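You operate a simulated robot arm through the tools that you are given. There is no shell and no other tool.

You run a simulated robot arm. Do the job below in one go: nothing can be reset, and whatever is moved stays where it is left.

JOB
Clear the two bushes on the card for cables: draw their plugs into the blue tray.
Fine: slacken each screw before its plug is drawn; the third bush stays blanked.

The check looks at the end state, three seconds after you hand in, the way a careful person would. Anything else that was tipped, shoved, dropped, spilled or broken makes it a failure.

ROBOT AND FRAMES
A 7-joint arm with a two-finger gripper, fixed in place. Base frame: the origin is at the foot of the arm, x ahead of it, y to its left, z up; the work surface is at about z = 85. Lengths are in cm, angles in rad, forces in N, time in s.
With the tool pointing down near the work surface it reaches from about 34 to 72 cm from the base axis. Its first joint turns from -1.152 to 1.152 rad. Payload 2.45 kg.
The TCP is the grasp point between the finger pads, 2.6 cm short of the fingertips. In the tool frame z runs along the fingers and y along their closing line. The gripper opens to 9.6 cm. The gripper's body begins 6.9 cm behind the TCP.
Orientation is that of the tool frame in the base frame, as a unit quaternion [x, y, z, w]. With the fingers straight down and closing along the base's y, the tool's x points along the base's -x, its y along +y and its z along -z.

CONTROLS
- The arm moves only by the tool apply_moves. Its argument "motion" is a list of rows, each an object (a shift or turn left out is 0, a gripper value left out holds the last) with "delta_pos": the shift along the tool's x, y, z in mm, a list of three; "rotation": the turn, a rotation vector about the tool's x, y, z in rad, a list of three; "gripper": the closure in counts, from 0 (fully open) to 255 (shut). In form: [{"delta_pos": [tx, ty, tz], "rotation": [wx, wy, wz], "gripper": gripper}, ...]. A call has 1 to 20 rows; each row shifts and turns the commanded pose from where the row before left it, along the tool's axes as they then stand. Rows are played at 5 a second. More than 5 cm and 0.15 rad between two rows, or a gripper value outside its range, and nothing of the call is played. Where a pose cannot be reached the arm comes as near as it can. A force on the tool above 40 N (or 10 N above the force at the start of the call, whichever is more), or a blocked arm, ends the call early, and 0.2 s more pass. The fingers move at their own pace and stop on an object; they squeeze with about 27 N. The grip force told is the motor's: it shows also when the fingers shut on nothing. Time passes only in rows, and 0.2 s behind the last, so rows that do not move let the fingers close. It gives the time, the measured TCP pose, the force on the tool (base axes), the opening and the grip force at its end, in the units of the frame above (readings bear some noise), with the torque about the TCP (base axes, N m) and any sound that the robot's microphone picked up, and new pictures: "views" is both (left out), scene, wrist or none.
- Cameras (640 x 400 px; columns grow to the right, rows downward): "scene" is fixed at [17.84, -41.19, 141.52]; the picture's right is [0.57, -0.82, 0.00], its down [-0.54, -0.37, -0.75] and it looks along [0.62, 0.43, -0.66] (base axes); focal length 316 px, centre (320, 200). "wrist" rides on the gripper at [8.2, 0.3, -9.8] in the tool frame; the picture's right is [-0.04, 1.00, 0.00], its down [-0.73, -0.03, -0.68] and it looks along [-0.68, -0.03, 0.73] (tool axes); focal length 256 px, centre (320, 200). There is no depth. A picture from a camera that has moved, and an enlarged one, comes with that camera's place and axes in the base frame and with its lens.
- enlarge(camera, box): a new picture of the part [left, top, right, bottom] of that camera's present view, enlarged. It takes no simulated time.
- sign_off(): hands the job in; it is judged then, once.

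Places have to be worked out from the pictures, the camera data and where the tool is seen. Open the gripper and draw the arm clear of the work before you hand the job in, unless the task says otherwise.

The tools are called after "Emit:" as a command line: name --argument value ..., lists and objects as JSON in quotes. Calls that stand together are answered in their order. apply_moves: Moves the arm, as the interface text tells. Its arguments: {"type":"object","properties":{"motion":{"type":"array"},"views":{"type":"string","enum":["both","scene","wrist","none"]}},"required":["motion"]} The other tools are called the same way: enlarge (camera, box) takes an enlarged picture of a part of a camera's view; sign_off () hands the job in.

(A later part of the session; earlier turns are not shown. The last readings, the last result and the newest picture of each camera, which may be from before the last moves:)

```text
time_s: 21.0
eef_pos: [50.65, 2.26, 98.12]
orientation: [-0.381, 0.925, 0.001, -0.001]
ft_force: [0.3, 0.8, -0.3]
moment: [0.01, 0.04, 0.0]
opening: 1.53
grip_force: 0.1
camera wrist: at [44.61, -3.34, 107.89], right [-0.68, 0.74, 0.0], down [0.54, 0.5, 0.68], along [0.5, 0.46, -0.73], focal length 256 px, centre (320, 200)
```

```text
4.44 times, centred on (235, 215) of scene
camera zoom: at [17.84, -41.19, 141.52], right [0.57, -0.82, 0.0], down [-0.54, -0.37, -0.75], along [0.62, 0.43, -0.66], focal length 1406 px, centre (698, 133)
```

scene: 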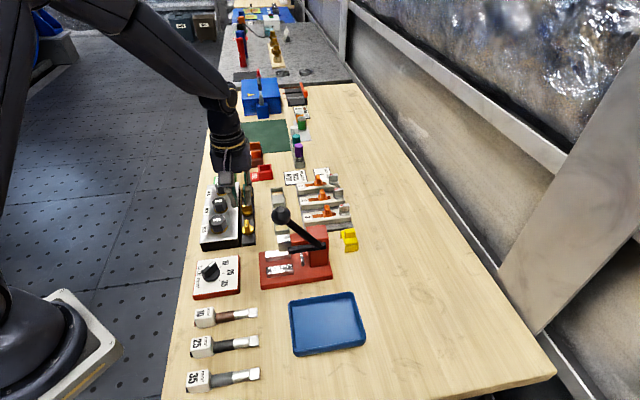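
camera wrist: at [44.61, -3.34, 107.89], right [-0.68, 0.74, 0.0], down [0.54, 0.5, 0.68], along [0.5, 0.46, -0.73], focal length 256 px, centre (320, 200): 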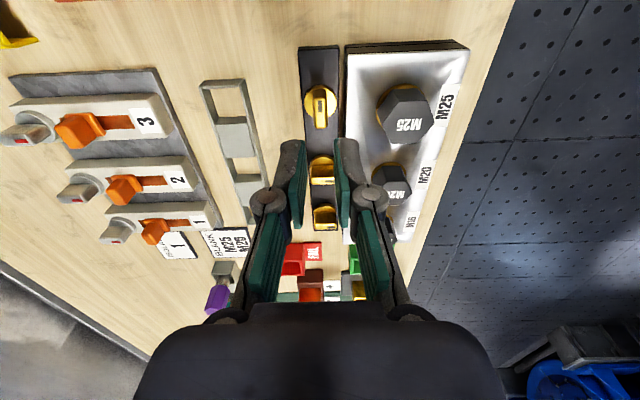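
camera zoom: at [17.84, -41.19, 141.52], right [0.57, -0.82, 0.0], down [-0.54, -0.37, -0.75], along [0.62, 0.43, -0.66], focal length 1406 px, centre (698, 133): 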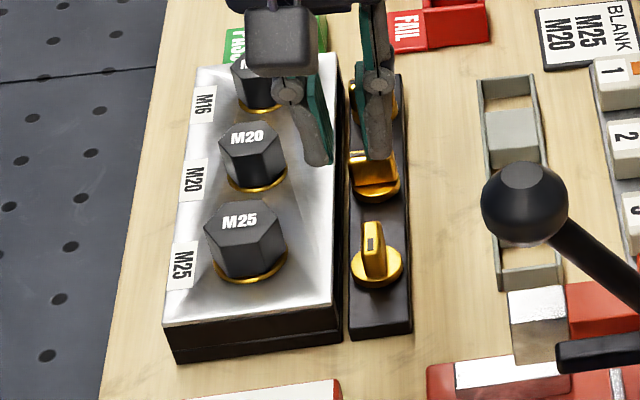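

The M25 screw's wing now points along the strip, so it is slackened. From all the grip readings its axis is at about (50.97, 2.65), which puts the M20 screw near (55.6, 7.1). I turn the tool back and move over the M20 screw with fingers 4 cm open.

Emit:
apply_moves --motion '[{"rotation": [0, 0, 0.144]}, {"rotation": [0, 0, 0.144]}, {"rotation": [0, 0, 0.144]}, {"rotation": [0, 0, 0.144]}, {"rotation": [0, 0, 0.144]}, {"rotation": [0, 0, 0.144]}, {"rotation": [0, 0, 0.144]}, {"rotation": [0, 0, 0.144]}, {"rotation": [0, 0, 0.144]}, {"rotation": [0, 0, 0.144]}, {"rotation": [0, 0, 0.144]}, {"delta_pos": [0, 23, 0], "gripper": 149}, {"delta_pos": [0, 23, 0]}, {"delta_pos": [0, 23, 0]}, {}, {}]'

Emit:
enlarge --camera "wrist" --box '[250, 60, 390, 160]'

```text
time_s: 24.4
eef_pos: [55.65, 7.34, 98.3]
orientation: [0.39, 0.921, 0.0, 0.0]
ft_force: [-0.6, -0.4, 0.1]
moment: [-0.04, -0.01, -0.03]
opening: 3.99
grip_force: 0.1
camera wrist: at [50.2, 13.26, 108.14], right [0.75, 0.67, 0.0], down [0.49, -0.55, 0.68], along [0.45, -0.51, -0.73], focal length 256 px, centre (320, 200)
```

scene: 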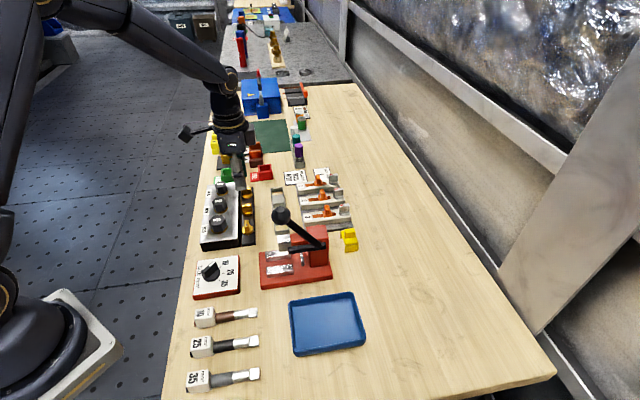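
wrist: 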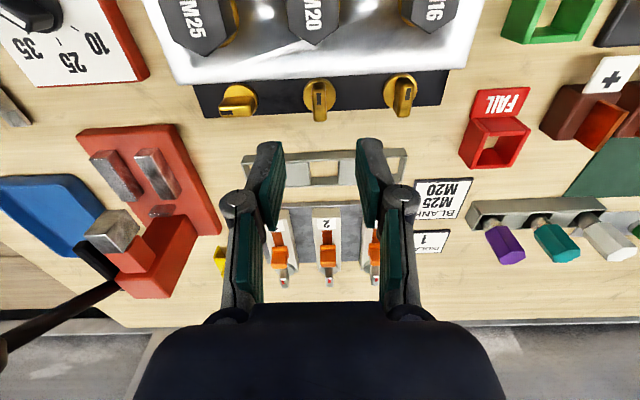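

```text
4.00 times, centred on (320, 110) of wrist
camera zoom: at [50.2, 13.26, 108.14], right [0.75, 0.67, 0.0], down [0.49, -0.55, 0.68], along [0.45, -0.51, -0.73], focal length 1024 px, centre (320, 560)
```

zoom: 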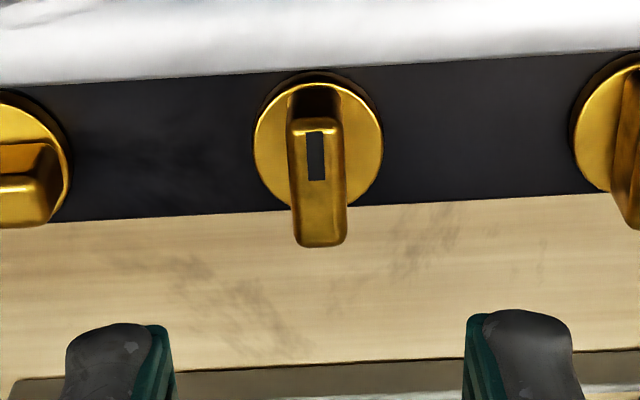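

The M20 screw is nearly centred (about 1 mm to −y, wing centre at tool x≈0). I offset 5 mm away from the box, correct y, and descend to z≈90.3 with the fingers straddling the wing.

Emit:
apply_moves --motion '[{"delta_pos": [-5, -1.1, 0]}, {"delta_pos": [0, 0, 20]}, {"delta_pos": [0, 0, 20]}, {"delta_pos": [0, 0, 15]}, {"delta_pos": [0, 0, 13]}, {}, {"delta_pos": [0, 0, 12]}, {}]' --views "wrist"

Emit:
enlarge --camera "wrist" --box '[240, 80, 400, 220]'

```text
time_s: 26.2
eef_pos: [55.97, 6.8, 90.13]
orientation: [0.389, 0.921, 0.0, 0.0]
ft_force: [-0.1, -0.4, -0.4]
moment: [0.0, 0.05, -0.01]
opening: 3.99
grip_force: 0.0
camera wrist: at [50.43, 12.79, 100.04], right [0.75, 0.67, 0.0], down [0.49, -0.55, 0.68], along [0.45, -0.51, -0.73], focal length 256 px, centre (320, 200)
```

wrist: 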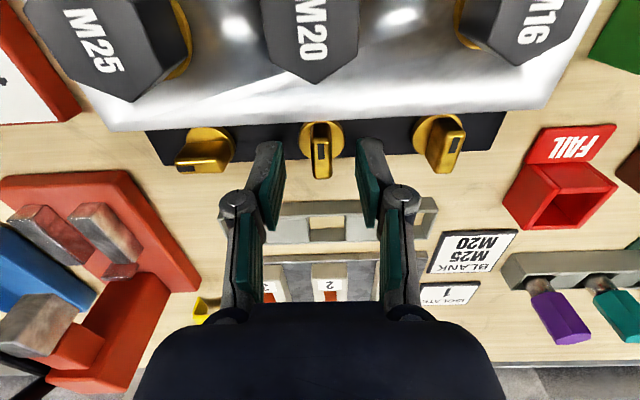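

```text
2.86 times, centred on (320, 150) of wrist
camera zoom: at [50.43, 12.79, 100.04], right [0.75, 0.67, 0.0], down [0.49, -0.55, 0.68], along [0.45, -0.51, -0.73], focal length 731 px, centre (320, 343)
```

zoom: 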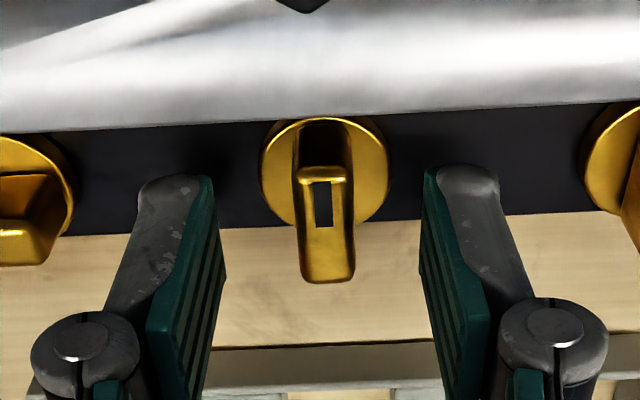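

The fingers straddle the wing. I close to about 1.2 cm so they hold the wing without squeezing (avoids the strain seen before).

Emit:
apply_moves --motion '[{"delta_pos": [0, 0.4, 0], "gripper": 200}, {"gripper": 223}, {}, {}]' --views "wrist"

Emit:
enlarge --camera "wrist" --box '[240, 80, 400, 220]'

```text
time_s: 27.2
eef_pos: [55.96, 6.83, 90.22]
orientation: [0.39, 0.921, 0.0, -0.001]
ft_force: [0.4, 0.7, -0.2]
moment: [0.06, -0.06, -0.01]
opening: 1.28
grip_force: 0.7
camera wrist: at [50.47, 12.79, 100.08], right [0.75, 0.67, 0.0], down [0.49, -0.55, 0.68], along [0.45, -0.51, -0.73], focal length 256 px, centre (320, 200)
```

wrist: 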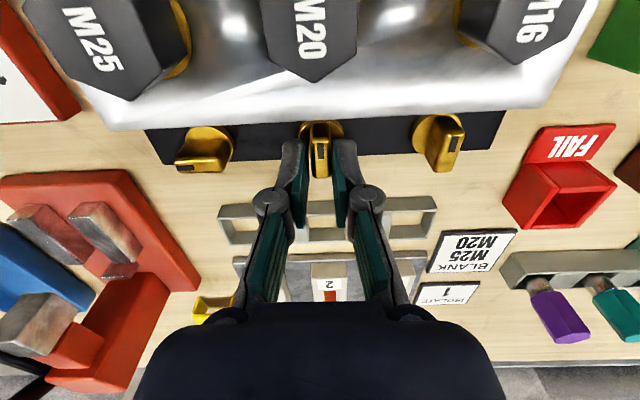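

```text
2.86 times, centred on (320, 150) of wrist
camera zoom: at [50.47, 12.79, 100.08], right [0.75, 0.67, 0.0], down [0.49, -0.55, 0.68], along [0.45, -0.51, -0.73], focal length 731 px, centre (320, 343)
```

zoom: 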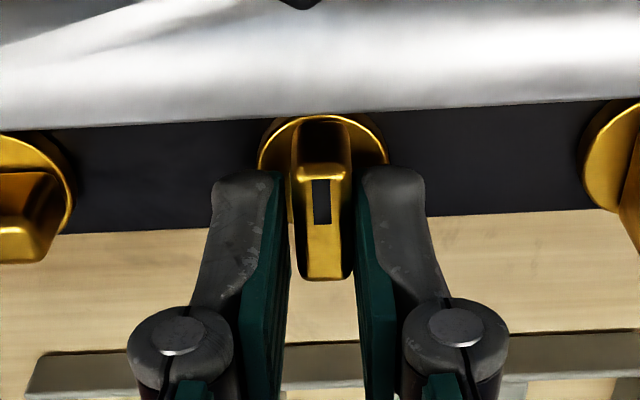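

Held loosely (1.28 cm around the ~1.08 cm wing). I turn counter-clockwise 0.6 rad about the axis at tool x≈+5 mm.

Emit:
apply_moves --motion '[{"gripper": 225}, {"delta_pos": [0.04, 0.6, 0], "rotation": [0, 0, -0.12]}, {"delta_pos": [0.04, 0.6, 0], "rotation": [0, 0, -0.12]}, {"delta_pos": [0.04, 0.6, 0], "rotation": [0, 0, -0.12]}, {"delta_pos": [0.04, 0.6, 0], "rotation": [0, 0, -0.12]}, {"delta_pos": [0.04, 0.6, 0], "rotation": [0, 0, -0.12]}, {}]' --views "wrist"

Emit:
enlarge --camera "wrist" --box '[240, 80, 400, 220]'

```text
time_s: 28.8
eef_pos: [56.08, 7.11, 90.17]
orientation: [0.1, 0.995, 0.0, 0.0]
ft_force: [1.8, 3.8, -1.7]
moment: [0.09, -0.11, -0.06]
opening: 1.48
grip_force: 2.9
camera wrist: at [48.14, 8.91, 100.07], right [0.24, 0.97, 0.0], down [0.71, -0.17, 0.68], along [0.66, -0.16, -0.73], focal length 256 px, centre (320, 200)
```

wrist: 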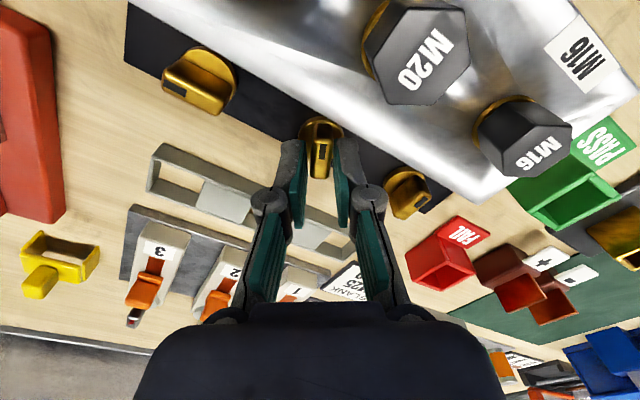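

```text
2.86 times, centred on (320, 150) of wrist
camera zoom: at [48.14, 8.91, 100.07], right [0.24, 0.97, 0.0], down [0.71, -0.17, 0.68], along [0.66, -0.16, -0.73], focal length 731 px, centre (320, 343)
```

zoom: 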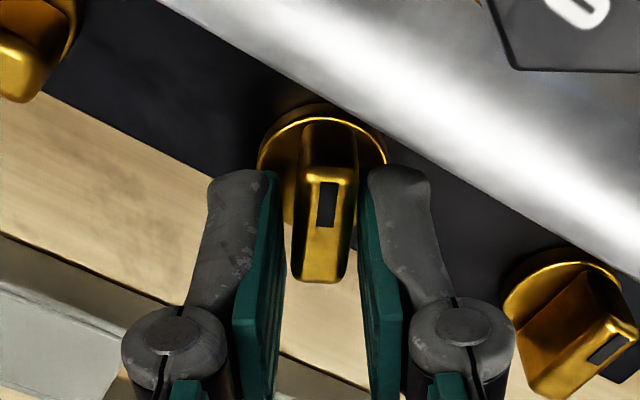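

That turned smoothly with only a few newtons. I raise 4 mm for box clearance, tighten a little and continue another 0.6 rad.

Emit:
apply_moves --motion '[{"delta_pos": [0, 0, -4], "gripper": 235}, {"delta_pos": [0.04, 0.6, 0], "rotation": [0, 0, -0.12]}, {"delta_pos": [0.04, 0.6, 0], "rotation": [0, 0, -0.12]}, {"delta_pos": [0.04, 0.6, 0], "rotation": [0, 0, -0.12]}, {"delta_pos": [0.04, 0.6, 0], "rotation": [0, 0, -0.12]}, {"delta_pos": [0.04, 0.6, 0], "rotation": [0, 0, -0.12]}, {}]' --views "wrist"

Emit:
enlarge --camera "wrist" --box '[240, 80, 400, 220]'

```text
time_s: 30.4
eef_pos: [56.07, 7.38, 90.58]
orientation: [-0.2, 0.98, 0.0, 0.0]
ft_force: [-4.7, 7.8, 3.0]
moment: [0.2, 0.14, 0.02]
opening: 1.34
grip_force: 4.0
camera wrist: at [48.44, 4.36, 100.4], right [-0.35, 0.94, 0.0], down [0.69, 0.26, 0.68], along [0.64, 0.24, -0.73], focal length 256 px, centre (320, 200)
```

wrist: 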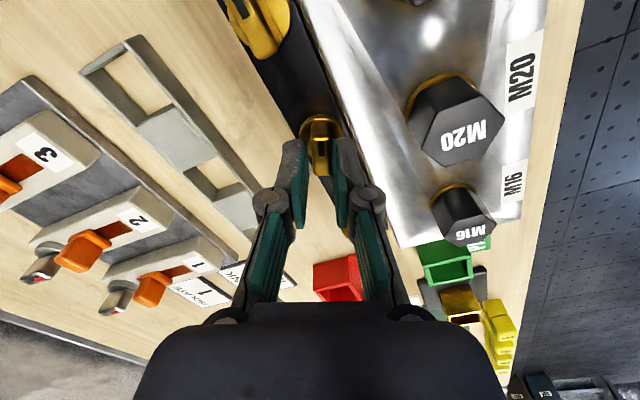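

```text
2.86 times, centred on (320, 150) of wrist
camera zoom: at [48.44, 4.36, 100.4], right [-0.35, 0.94, 0.0], down [0.69, 0.26, 0.68], along [0.64, 0.24, -0.73], focal length 731 px, centre (320, 343)
```

zoom: 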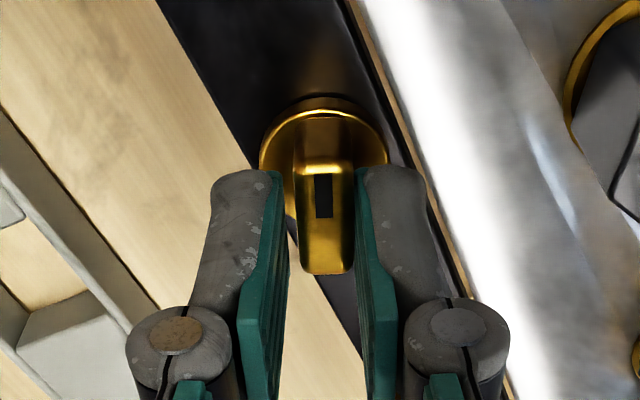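

Turned about 1.2 rad with light load pushing towards tool +y. I correct 0.8 mm and continue 0.48 rad toward the expected end stop.

Emit:
apply_moves --motion '[{"delta_pos": [0, 0.8, 0]}, {"delta_pos": [0.04, 0.6, 0], "rotation": [0, 0, -0.12]}, {"delta_pos": [0.04, 0.6, 0], "rotation": [0, 0, -0.12]}, {"delta_pos": [0.04, 0.6, 0], "rotation": [0, 0, -0.12]}, {"delta_pos": [0.04, 0.6, 0], "rotation": [0, 0, -0.12]}, {}]' --views "wrist"

Emit:
enlarge --camera "wrist" --box '[240, 80, 400, 220]'

```text
time_s: 31.8
eef_pos: [55.97, 7.62, 90.65]
orientation: [-0.426, 0.905, -0.001, 0.0]
ft_force: [-2.1, 3.2, -1.8]
moment: [0.07, 0.03, -0.58]
opening: 1.27
grip_force: 36.9
camera wrist: at [50.41, 1.4, 100.42], right [-0.74, 0.67, 0.0], down [0.49, 0.55, 0.68], along [0.45, 0.51, -0.73], focal length 256 px, centre (320, 200)
```

wrist: 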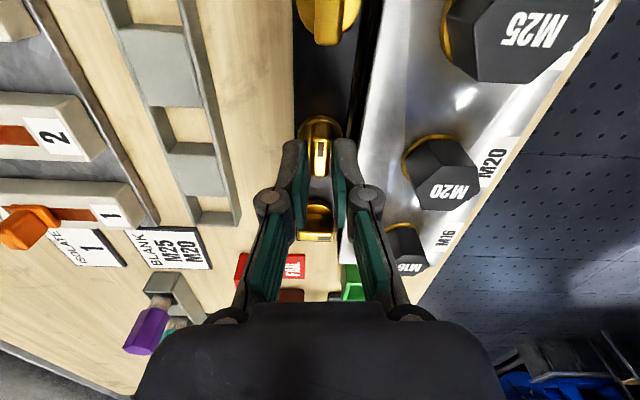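

```text
2.86 times, centred on (320, 150) of wrist
camera zoom: at [50.41, 1.4, 100.42], right [-0.74, 0.67, 0.0], down [0.49, 0.55, 0.68], along [0.45, 0.51, -0.73], focal length 731 px, centre (320, 343)
```

zoom: 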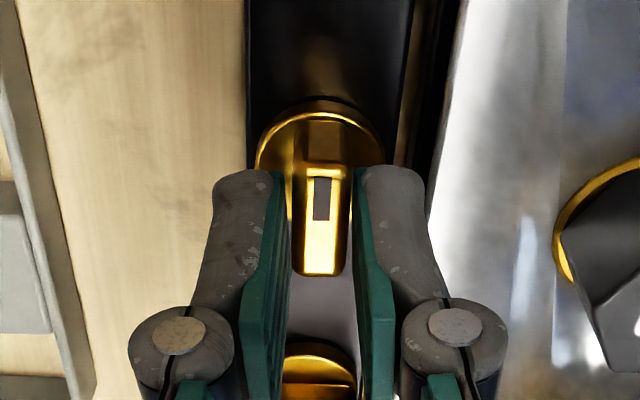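

End stop reached on M20 as well (torque −0.58 N·m, wing parallel to the strip). I ease back, open slightly and lift off to verify.

Emit:
apply_moves --motion '[{"rotation": [0, 0, 0.1]}, {"gripper": 212}, {}, {"delta_pos": [0, 0, -10]}, {"delta_pos": [0, 0, -25]}, {"delta_pos": [0, 0, -40]}, {"delta_pos": [0, 0, -40]}, {}]'

Emit:
enlarge --camera "wrist" --box '[260, 0, 460, 160]'

Emit:
enlarge --camera "scene" --box '[190, 170, 280, 260]'

```text
time_s: 33.6
eef_pos: [55.93, 7.63, 101.92]
orientation: [-0.379, 0.925, -0.001, 0.0]
ft_force: [-0.2, 0.0, 0.0]
moment: [-0.03, 0.04, -0.01]
opening: 1.62
grip_force: 0.1
camera wrist: at [49.86, 1.98, 111.81], right [-0.67, 0.74, 0.0], down [0.54, 0.49, 0.68], along [0.5, 0.46, -0.73], focal length 256 px, centre (320, 200)
```

scene: 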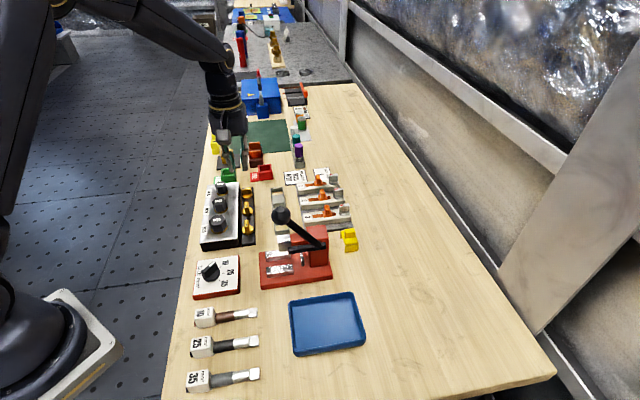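
wrist: 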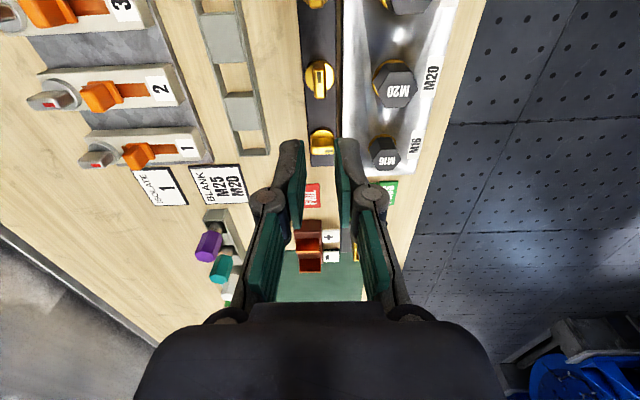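

```text
2.50 times, centred on (360, 80) of wrist
camera zoom: at [49.86, 1.98, 111.81], right [-0.67, 0.74, 0.0], down [0.54, 0.49, 0.68], along [0.5, 0.46, -0.73], focal length 640 px, centre (220, 500)
```

zoom: 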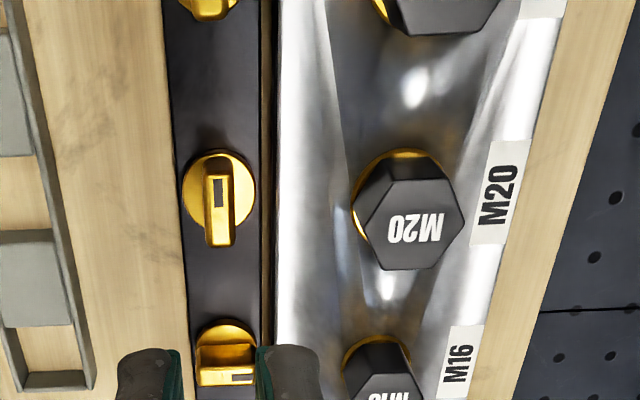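

```text
4.44 times, centred on (235, 215) of scene
camera zoom: at [17.84, -41.19, 141.52], right [0.57, -0.82, 0.0], down [-0.54, -0.37, -0.75], along [0.62, 0.43, -0.66], focal length 1406 px, centre (698, 133)
```

zoom: 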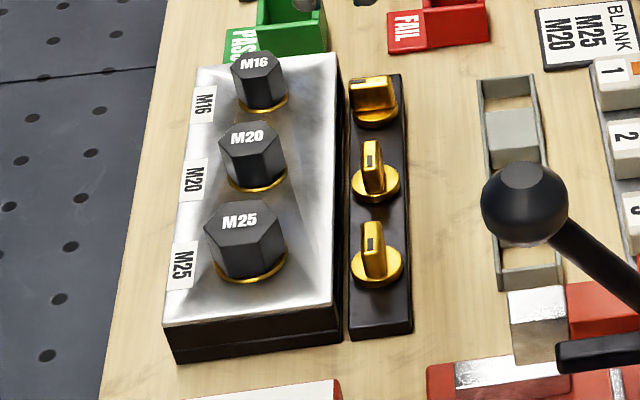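

Both the M25 and M20 screws are now turned to the stop, and M16's is untouched. I move over the M20 plug (≈(51.2, 10.9)) and turn the tool so the fingers will close on a pair of hex flats, opening to about 5 cm.

Emit:
apply_moves --motion '[{"delta_pos": [5.3, 28.2, 0], "gripper": 122}, {"delta_pos": [5.3, 28.2, 0]}, {"rotation": [0, 0, 0.129]}, {"rotation": [0, 0, 0.129]}, {"rotation": [0, 0, 0.129]}, {"rotation": [0, 0, 0.129]}, {}, {}]'

Emit:
enlarge --camera "wrist" --box '[240, 50, 400, 170]'

```text
time_s: 35.4
eef_pos: [51.43, 10.84, 102.02]
orientation: [-0.131, 0.991, 0.0, 0.0]
ft_force: [0.0, 0.1, 0.5]
moment: [0.0, -0.02, 0.01]
opening: 5.02
grip_force: 0.0
camera wrist: at [43.26, 8.93, 111.9], right [-0.22, 0.98, 0.0], down [0.72, 0.16, 0.68], along [0.66, 0.15, -0.73], focal length 256 px, centre (320, 200)
```

scene: 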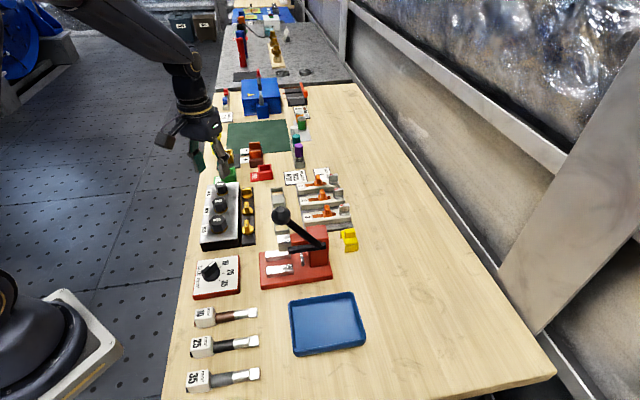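
wrist: 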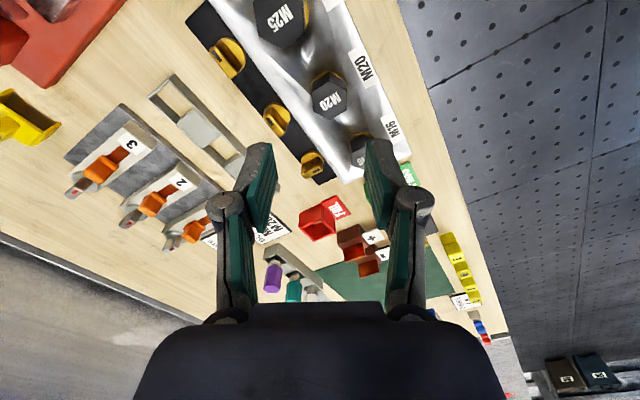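

```text
3.33 times, centred on (320, 110) of wrist
camera zoom: at [43.26, 8.93, 111.9], right [-0.22, 0.98, 0.0], down [0.72, 0.16, 0.68], along [0.66, 0.15, -0.73], focal length 853 px, centre (320, 500)
```

zoom: 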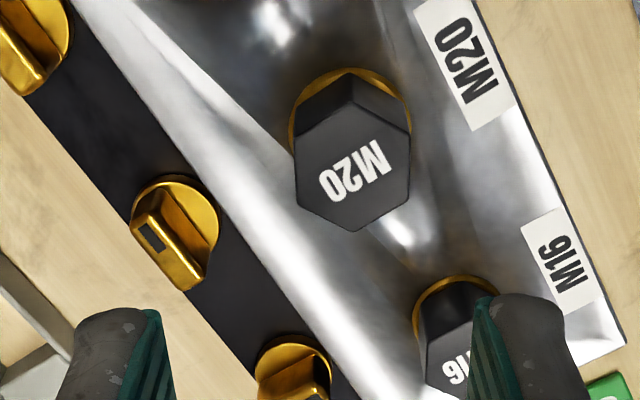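

The M20 hex has its flats facing the fingers exactly; its centre is about (0.5, 0.7) cm from the TCP line. I shift over and come down to z≈97.5 to refine height and centring.

Emit:
apply_moves --motion '[{"delta_pos": [4.6, 6.7, 0]}, {"delta_pos": [0, 0, 22]}, {"delta_pos": [0, 0, 22]}, {}, {}]' --views "wrist"

Emit:
enlarge --camera "wrist" --box '[240, 60, 400, 180]'

```text
time_s: 36.6
eef_pos: [50.71, 11.53, 97.62]
orientation: [-0.132, 0.991, 0.0, 0.0]
ft_force: [-0.5, 0.7, -0.2]
moment: [-0.01, 0.0, -0.01]
opening: 5.0
grip_force: 0.0
camera wrist: at [42.67, 9.54, 107.52], right [-0.22, 0.98, 0.0], down [0.72, 0.16, 0.68], along [0.66, 0.15, -0.73], focal length 256 px, centre (320, 200)
```

wrist: 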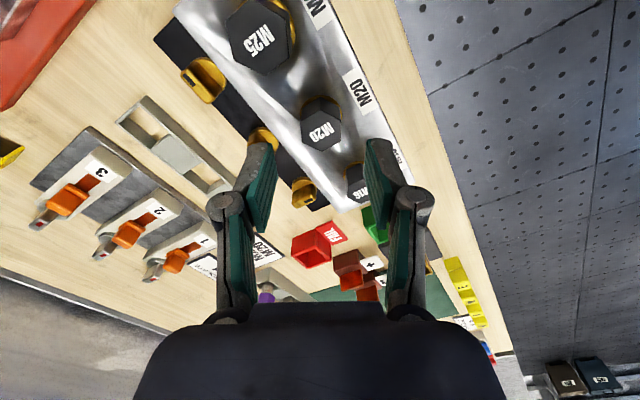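

```text
3.33 times, centred on (320, 120) of wrist
camera zoom: at [42.67, 9.54, 107.52], right [-0.22, 0.98, 0.0], down [0.72, 0.16, 0.68], along [0.66, 0.15, -0.73], focal length 853 px, centre (320, 467)
```

zoom: 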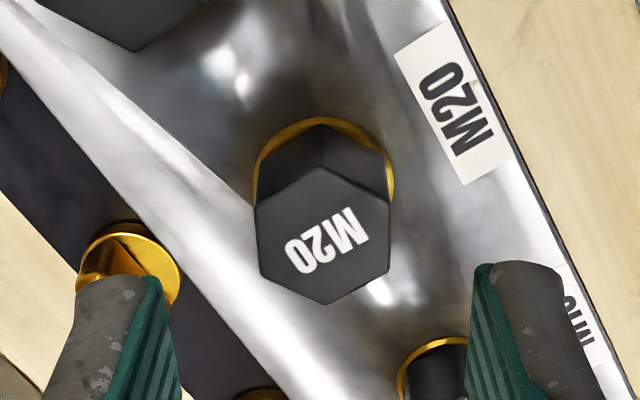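

The flats stay aligned and the plug is centred in y; its height is still uncertain (top between z≈90.7 and 92). With 5 cm opening the fingers straddle it safely, so I come down to z≈94 and look again.

Emit:
apply_moves --motion '[{"delta_pos": [-2, 0, 18]}, {"delta_pos": [0, 0, 18]}, {}, {}]' --views "both"

Emit:
enlarge --camera "wrist" --box '[240, 80, 400, 200]'

Emit:
enlarge --camera "scene" --box '[190, 160, 270, 240]'

```text
time_s: 37.6
eef_pos: [50.85, 11.33, 94.01]
orientation: [-0.131, 0.991, 0.0, 0.0]
ft_force: [-0.6, -0.3, 0.3]
moment: [0.02, 0.03, 0.03]
opening: 4.99
grip_force: 0.1
camera wrist: at [42.78, 9.51, 103.83], right [-0.22, 0.98, 0.0], down [0.72, 0.16, 0.68], along [0.66, 0.15, -0.73], focal length 256 px, centre (320, 200)
```

scene: 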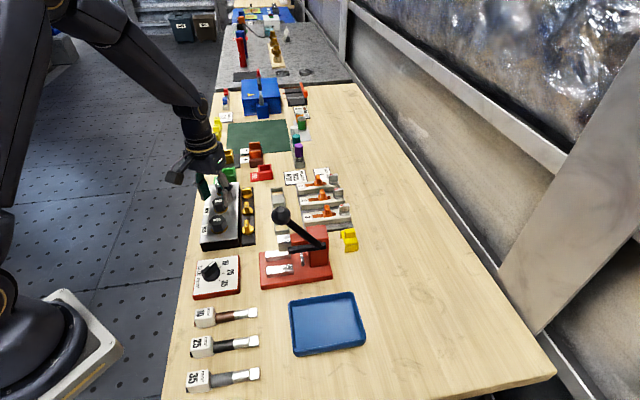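
wrist: 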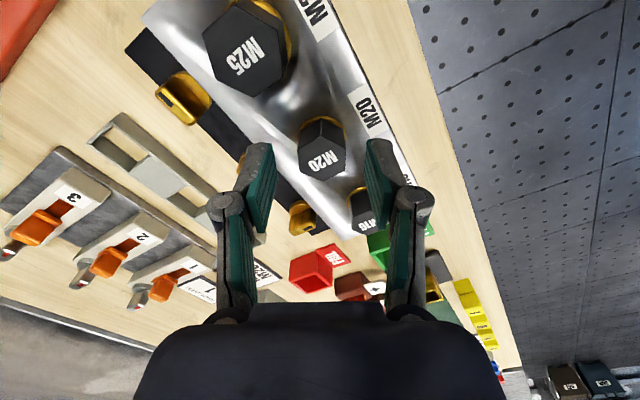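

```text
3.33 times, centred on (320, 140) of wrist
camera zoom: at [42.78, 9.51, 103.83], right [-0.22, 0.98, 0.0], down [0.72, 0.16, 0.68], along [0.66, 0.15, -0.73], focal length 853 px, centre (320, 400)
```

zoom: 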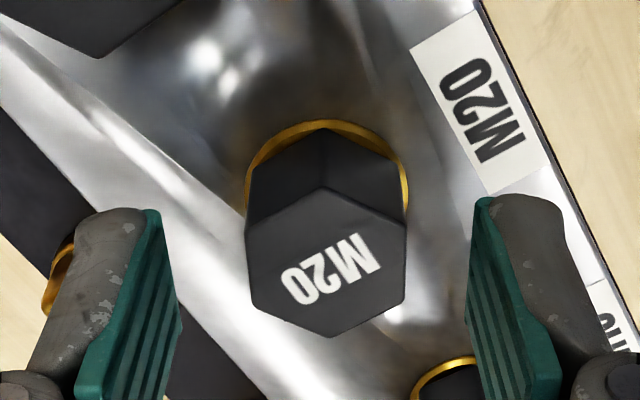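

```text
5.00 times, centred on (230, 200) of scene
camera zoom: at [17.84, -41.19, 141.52], right [0.57, -0.82, 0.0], down [-0.54, -0.37, -0.75], along [0.62, 0.43, -0.66], focal length 1581 px, centre (770, 200)
```

zoom: 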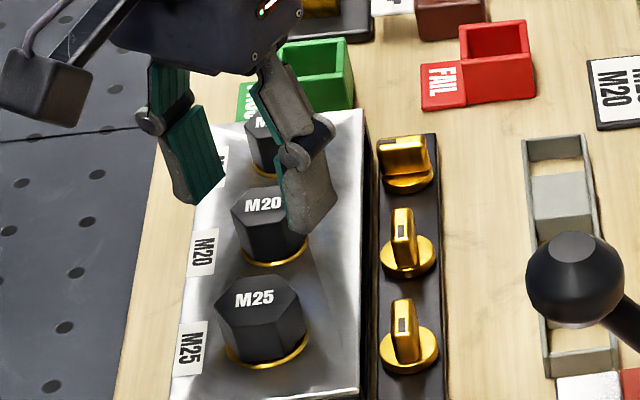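

Now the M20 plug resolves: top z≈91.0, across flats ≈2.8 cm, centre about 3.5 mm on the tool −x side. I shift, lower to z≈91.6 (tips ≈89.0) and close on the flats.

Emit:
apply_moves --motion '[{"delta_pos": [-3.5, 0.2, 0]}, {"delta_pos": [0, 0, 12]}, {"delta_pos": [0, 0, 8]}, {"delta_pos": [0, 0, 4]}, {}, {"gripper": 255}, {}, {}, {}]'

Emit:
enlarge --camera "wrist" --box '[240, 80, 400, 200]'

Emit:
enlarge --camera "scene" --box '[190, 160, 270, 240]'

```text
time_s: 39.6
eef_pos: [51.13, 11.54, 91.74]
orientation: [-0.132, 0.991, 0.001, -0.001]
ft_force: [-0.1, 0.0, -0.3]
moment: [0.03, 0.01, -0.01]
opening: 2.73
grip_force: 27.4
camera wrist: at [43.11, 9.62, 101.47], right [-0.22, 0.98, 0.0], down [0.72, 0.16, 0.68], along [0.66, 0.15, -0.73], focal length 256 px, centre (320, 200)
```

scene: 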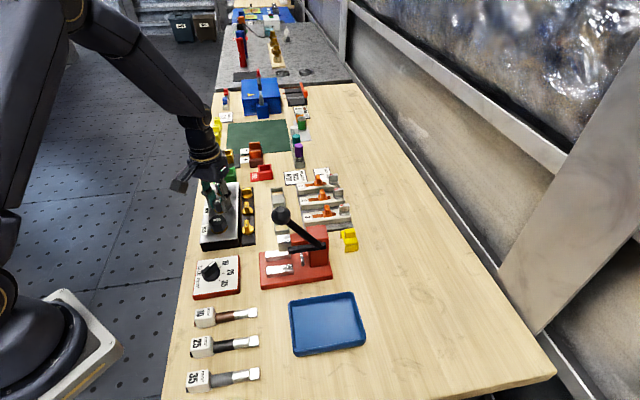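
wrist: 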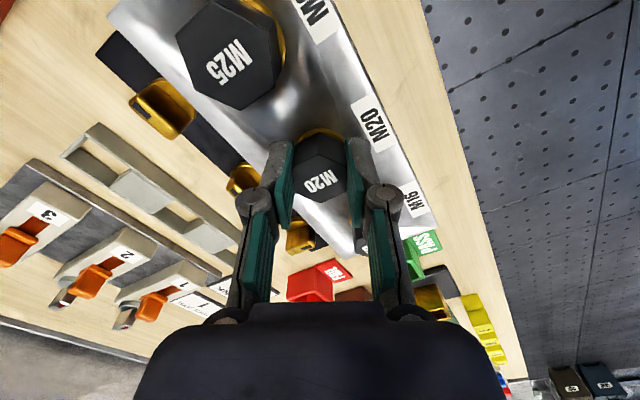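

```text
3.33 times, centred on (320, 140) of wrist
camera zoom: at [43.11, 9.62, 101.47], right [-0.22, 0.98, 0.0], down [0.72, 0.16, 0.68], along [0.66, 0.15, -0.73], focal length 853 px, centre (320, 400)
```

zoom: 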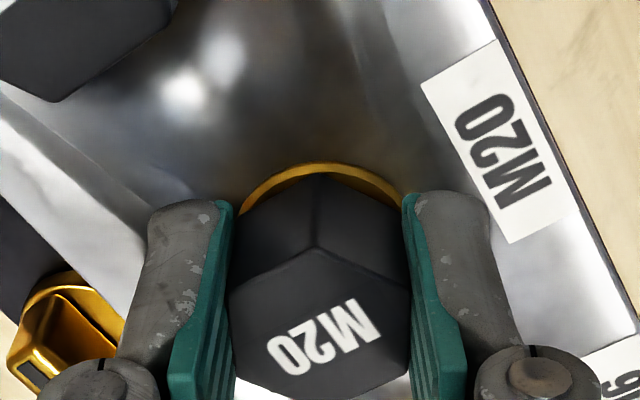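

```text
5.00 times, centred on (230, 200) of scene
camera zoom: at [17.84, -41.19, 141.52], right [0.57, -0.82, 0.0], down [-0.54, -0.37, -0.75], along [0.62, 0.43, -0.66], focal length 1581 px, centre (770, 200)
```

zoom: 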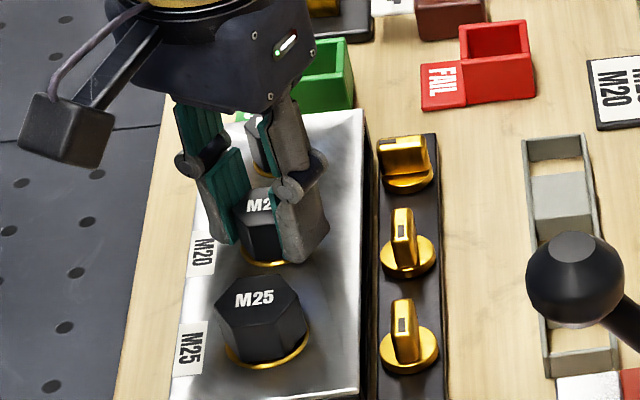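

The M20 plug is gripped firmly at 2.73 cm with no side load. I draw it straight up slowly and watch the force.

Emit:
apply_moves --motion '[{"delta_pos": [0, 0, -3]}, {"delta_pos": [0, 0, -4]}, {"delta_pos": [0, 0, -5]}, {"delta_pos": [0, 0, -5]}, {}]' --views "wrist"

Emit:
enlarge --camera "scene" --box '[190, 160, 270, 240]'

```text
time_s: 40.8
eef_pos: [51.11, 11.51, 93.44]
orientation: [-0.132, 0.991, 0.0, 0.001]
ft_force: [-0.3, 0.6, 2.8]
moment: [0.05, 0.0, 0.02]
opening: 2.7
grip_force: 28.0
camera wrist: at [43.16, 9.64, 103.24], right [-0.22, 0.98, 0.0], down [0.72, 0.16, 0.68], along [0.66, 0.15, -0.73], focal length 256 px, centre (320, 200)
```

wrist: 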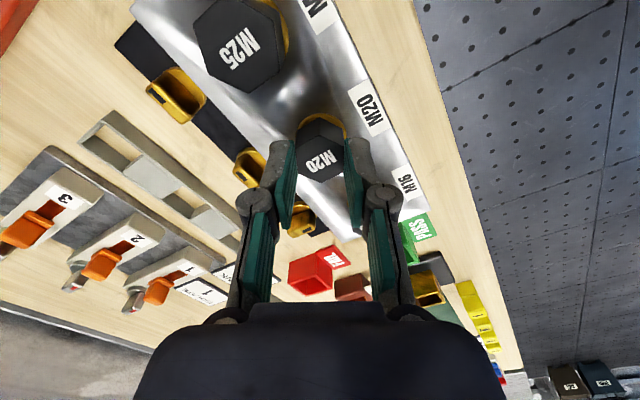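

```text
5.00 times, centred on (230, 200) of scene
camera zoom: at [17.83, -41.19, 141.52], right [0.57, -0.82, 0.0], down [-0.54, -0.37, -0.75], along [0.62, 0.43, -0.66], focal length 1581 px, centre (770, 200)
```

zoom: 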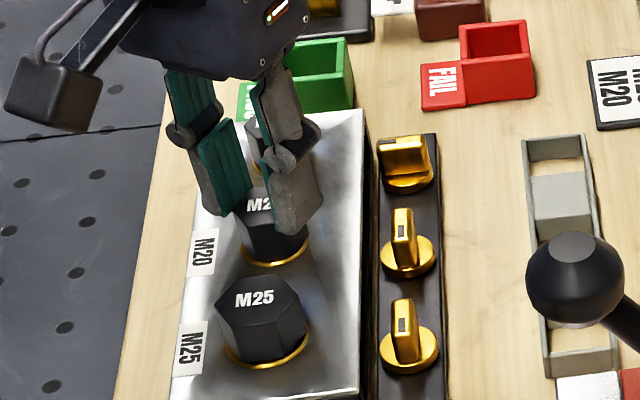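

The fingers rose 1.7 cm but the plug stayed put, so they slid up its flats. I open, go back down for a fresh grip, and then pull only a couple of millimetres to read the holding force.

Emit:
apply_moves --motion '[{"gripper": 165}, {}, {"delta_pos": [0, 0, 9]}, {"delta_pos": [0, 0, 9]}, {"gripper": 255}, {}, {}, {}, {"delta_pos": [0, 0, -1.5]}, {"delta_pos": [0, 0, -1.5]}]' --views "wrist"

Emit:
enlarge --camera "wrist" --box '[240, 80, 400, 200]'

```text
time_s: 43.0
eef_pos: [51.14, 11.53, 91.89]
orientation: [-0.132, 0.991, 0.0, 0.0]
ft_force: [-0.3, 0.5, -0.8]
moment: [-0.01, 0.01, 0.0]
opening: 2.74
grip_force: 27.6
camera wrist: at [43.16, 9.64, 101.68], right [-0.22, 0.98, 0.0], down [0.72, 0.16, 0.68], along [0.66, 0.15, -0.73], focal length 256 px, centre (320, 200)
```

wrist: 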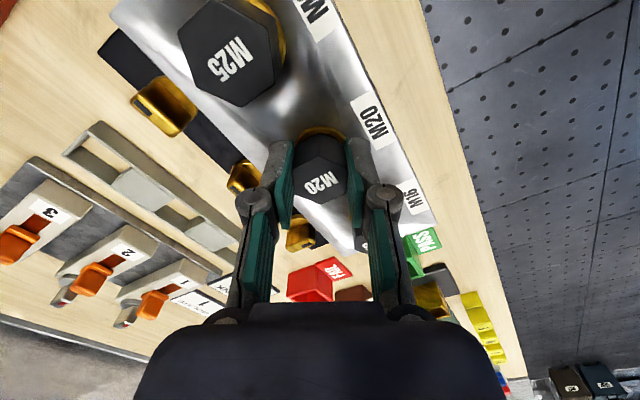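

```text
3.33 times, centred on (320, 140) of wrist
camera zoom: at [43.16, 9.64, 101.68], right [-0.22, 0.98, 0.0], down [0.72, 0.16, 0.68], along [0.66, 0.15, -0.73], focal length 853 px, centre (320, 400)
```

zoom: 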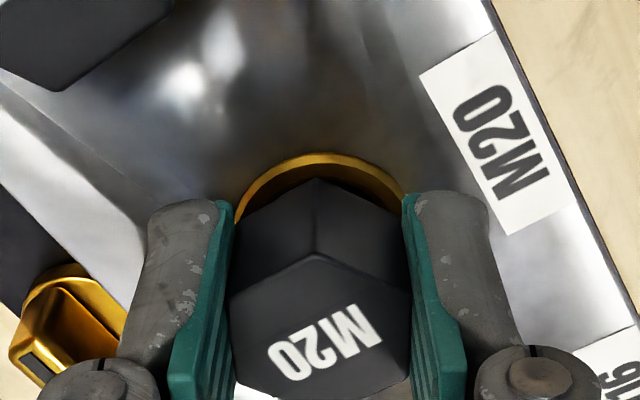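

This time the gap between the plug and its brass ring has grown, so the plug is coming up with the fingers at almost no force. I continue drawing slowly in small steps.

Emit:
apply_moves --motion '[{"delta_pos": [0, 0, -1.5]}, {"delta_pos": [0, 0, -1.5]}, {"delta_pos": [0, 0, -1.5]}, {"delta_pos": [0, 0, -1.5]}]' --views "wrist"

Emit:
enlarge --camera "wrist" --box '[240, 80, 400, 200]'

Emit:
enlarge --camera "scene" --box '[190, 160, 270, 240]'

```text
time_s: 44.0
eef_pos: [51.15, 11.54, 92.4]
orientation: [-0.132, 0.991, 0.0, 0.0]
ft_force: [0.3, 0.0, 0.6]
moment: [0.0, -0.03, -0.01]
opening: 2.75
grip_force: 27.4
camera wrist: at [43.13, 9.62, 102.3], right [-0.22, 0.98, 0.0], down [0.72, 0.16, 0.68], along [0.66, 0.15, -0.73], focal length 256 px, centre (320, 200)
```

wrist: 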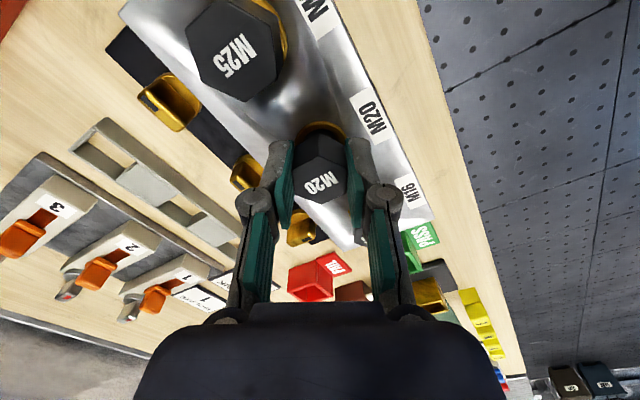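

```text
3.33 times, centred on (320, 140) of wrist
camera zoom: at [43.13, 9.62, 102.3], right [-0.22, 0.98, 0.0], down [0.72, 0.16, 0.68], along [0.66, 0.15, -0.73], focal length 853 px, centre (320, 400)
```

zoom: 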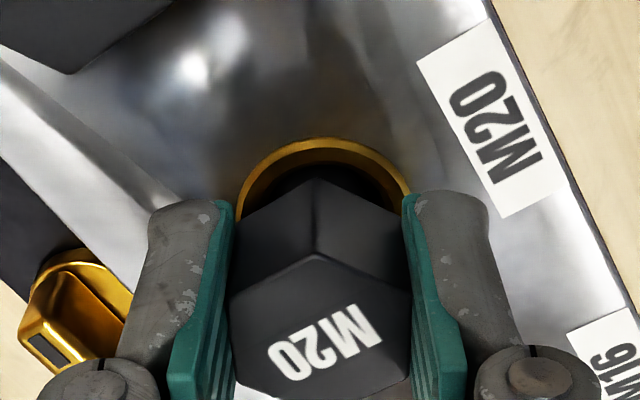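

```text
5.00 times, centred on (230, 200) of scene
camera zoom: at [17.84, -41.19, 141.52], right [0.57, -0.82, 0.0], down [-0.54, -0.37, -0.75], along [0.62, 0.43, -0.66], focal length 1581 px, centre (770, 200)
```

zoom: 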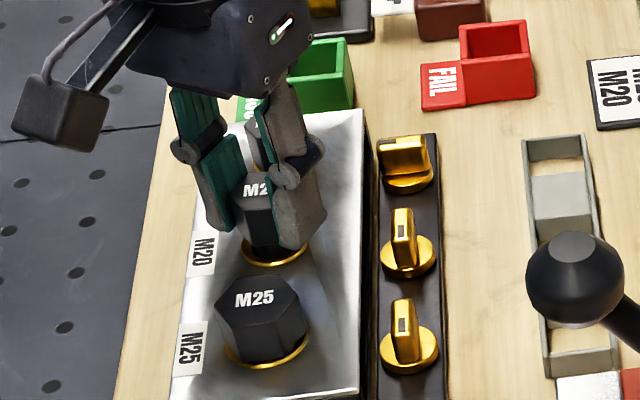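

The plug is rising with the grip; it needs a slow draw. I keep pulling at the same slow pace.

Emit:
apply_moves --motion '[{"delta_pos": [0, 0, -1.5]}, {"delta_pos": [0, 0, -1.5]}, {"delta_pos": [0, 0, -1.5]}, {"delta_pos": [0, 0, -1.5]}, {"delta_pos": [0, 0, -1.5]}, {"delta_pos": [0, 0, -1.5]}, {"delta_pos": [0, 0, -1.5]}, {"delta_pos": [0, 0, -1.5]}, {"delta_pos": [0, 0, -1.5]}, {"delta_pos": [0, 0, -1.5]}]' --views "wrist"

Emit:
enlarge --camera "wrist" --box '[240, 60, 400, 200]'

Emit:
enlarge --camera "scene" --box '[190, 160, 270, 240]'

```text
time_s: 46.2
eef_pos: [51.18, 11.54, 93.89]
orientation: [-0.131, 0.991, 0.0, 0.0]
ft_force: [-0.4, -0.3, 0.1]
moment: [0.01, 0.01, 0.0]
opening: 2.78
grip_force: 27.0
camera wrist: at [43.05, 9.64, 103.77], right [-0.22, 0.98, 0.0], down [0.72, 0.16, 0.68], along [0.66, 0.15, -0.73], focal length 256 px, centre (320, 200)
```

wrist: 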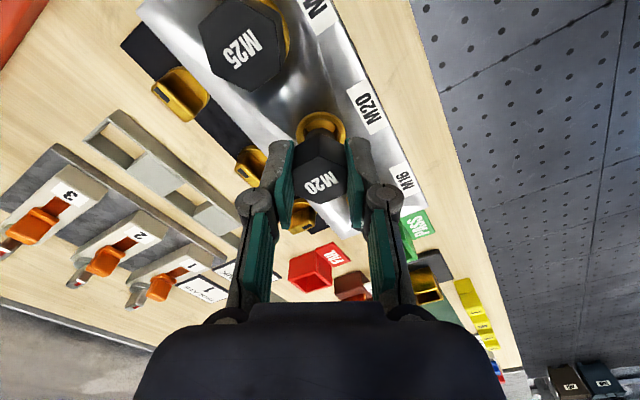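

```text
2.86 times, centred on (320, 130) of wrist
camera zoom: at [43.05, 9.64, 103.77], right [-0.22, 0.98, 0.0], down [0.72, 0.16, 0.68], along [0.66, 0.15, -0.73], focal length 731 px, centre (320, 400)
```

zoom: 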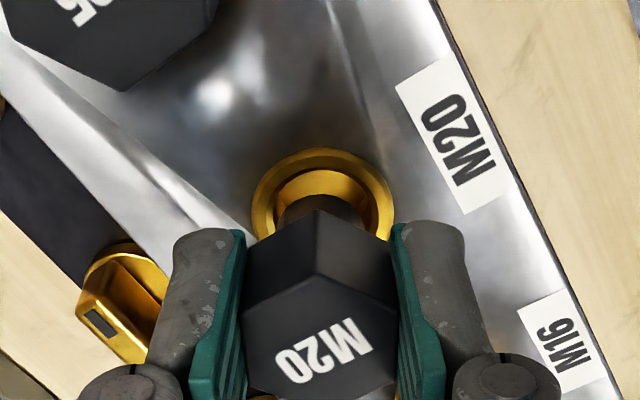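

```text
5.00 times, centred on (230, 200) of scene
camera zoom: at [17.84, -41.19, 141.52], right [0.57, -0.82, 0.0], down [-0.54, -0.37, -0.75], along [0.62, 0.43, -0.66], focal length 1581 px, centre (770, 200)
```

zoom: 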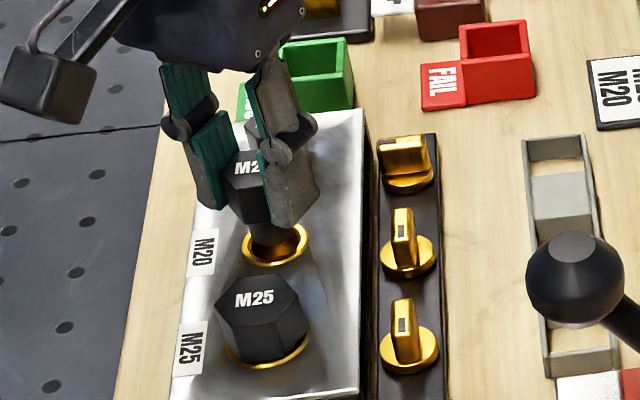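

The plug's shank shows above the bush now. I continue at the slow pace for another 30 mm.

Emit:
apply_moves --motion '[{"delta_pos": [0, 0, -1.5]}, {"delta_pos": [0, 0, -1.5]}, {"delta_pos": [0, 0, -1.5]}, {"delta_pos": [0, 0, -1.5]}, {"delta_pos": [0, 0, -1.5]}, {"delta_pos": [0, 0, -1.5]}, {"delta_pos": [0, 0, -1.5]}, {"delta_pos": [0, 0, -1.5]}, {"delta_pos": [0, 0, -1.5]}, {"delta_pos": [0, 0, -1.5]}, {"delta_pos": [0, 0, -1.5]}, {"delta_pos": [0, 0, -1.5]}, {"delta_pos": [0, 0, -1.5]}, {"delta_pos": [0, 0, -1.5]}, {"delta_pos": [0, 0, -1.5]}, {"delta_pos": [0, 0, -1.5]}, {"delta_pos": [0, 0, -1.5]}, {"delta_pos": [0, 0, -1.5]}, {"delta_pos": [0, 0, -1.5]}, {"delta_pos": [0, 0, -1.5]}]' --views "wrist"

Emit:
enlarge --camera "wrist" --box '[240, 60, 400, 200]'

Emit:
enlarge --camera "scene" --box '[190, 150, 270, 230]'

```text
time_s: 50.4
eef_pos: [51.23, 11.6, 96.85]
orientation: [-0.131, 0.991, 0.0, 0.0]
ft_force: [-0.1, -0.2, -0.5]
moment: [-0.01, 0.0, -0.02]
opening: 2.72
grip_force: 26.9
camera wrist: at [43.13, 9.68, 106.76], right [-0.22, 0.98, 0.0], down [0.72, 0.16, 0.68], along [0.66, 0.15, -0.73], focal length 256 px, centre (320, 200)
```

wrist: 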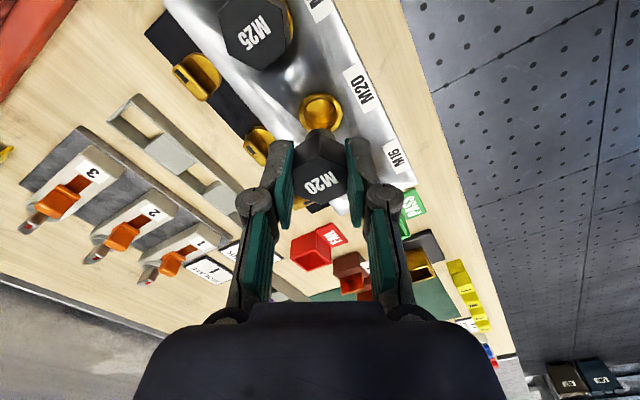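

```text
2.86 times, centred on (320, 130) of wrist
camera zoom: at [43.13, 9.68, 106.76], right [-0.22, 0.98, 0.0], down [0.72, 0.16, 0.68], along [0.66, 0.15, -0.73], focal length 731 px, centre (320, 400)
```

zoom: 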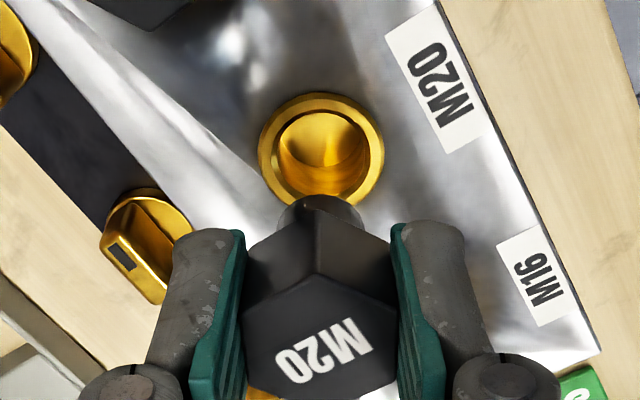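

```text
5.00 times, centred on (230, 190) of scene
camera zoom: at [17.84, -41.19, 141.52], right [0.57, -0.82, 0.0], down [-0.54, -0.37, -0.75], along [0.62, 0.43, -0.66], focal length 1581 px, centre (770, 250)
```

zoom: 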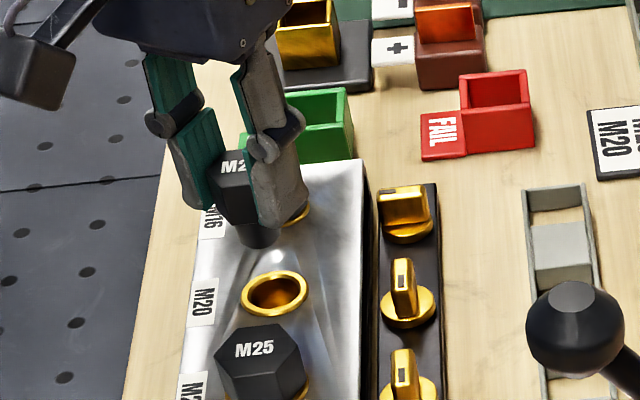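

The M20 plug is completely out of its bush. I lift it high (z≈115) to clear the press lever before going across to the tray.

Emit:
apply_moves --motion '[{"delta_pos": [0, 0, -8]}, {"delta_pos": [0, 0, -16]}, {"delta_pos": [0, 0, -22]}, {"delta_pos": [0, 0, -22]}, {"delta_pos": [0, 0, -22]}, {"delta_pos": [0, 0, -22]}, {"delta_pos": [0, 0, -22]}, {"delta_pos": [0, 0, -22]}, {"delta_pos": [0, 0, -18]}, {"delta_pos": [0, 0, -8]}, {}]'

```text
time_s: 52.8
eef_pos: [51.24, 11.47, 115.34]
orientation: [-0.131, 0.991, 0.0, 0.0]
ft_force: [-0.5, -0.1, -0.3]
moment: [0.07, 0.01, 0.01]
opening: 2.73
grip_force: 26.7
camera wrist: at [43.16, 9.59, 125.12], right [-0.22, 0.98, 0.0], down [0.72, 0.16, 0.68], along [0.66, 0.15, -0.73], focal length 256 px, centre (320, 200)
```

scene: 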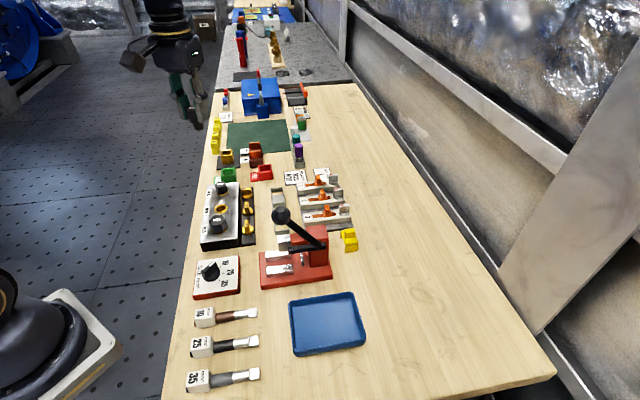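
wrist: 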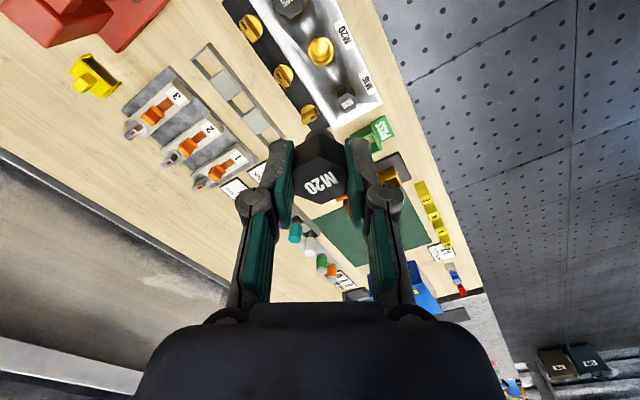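

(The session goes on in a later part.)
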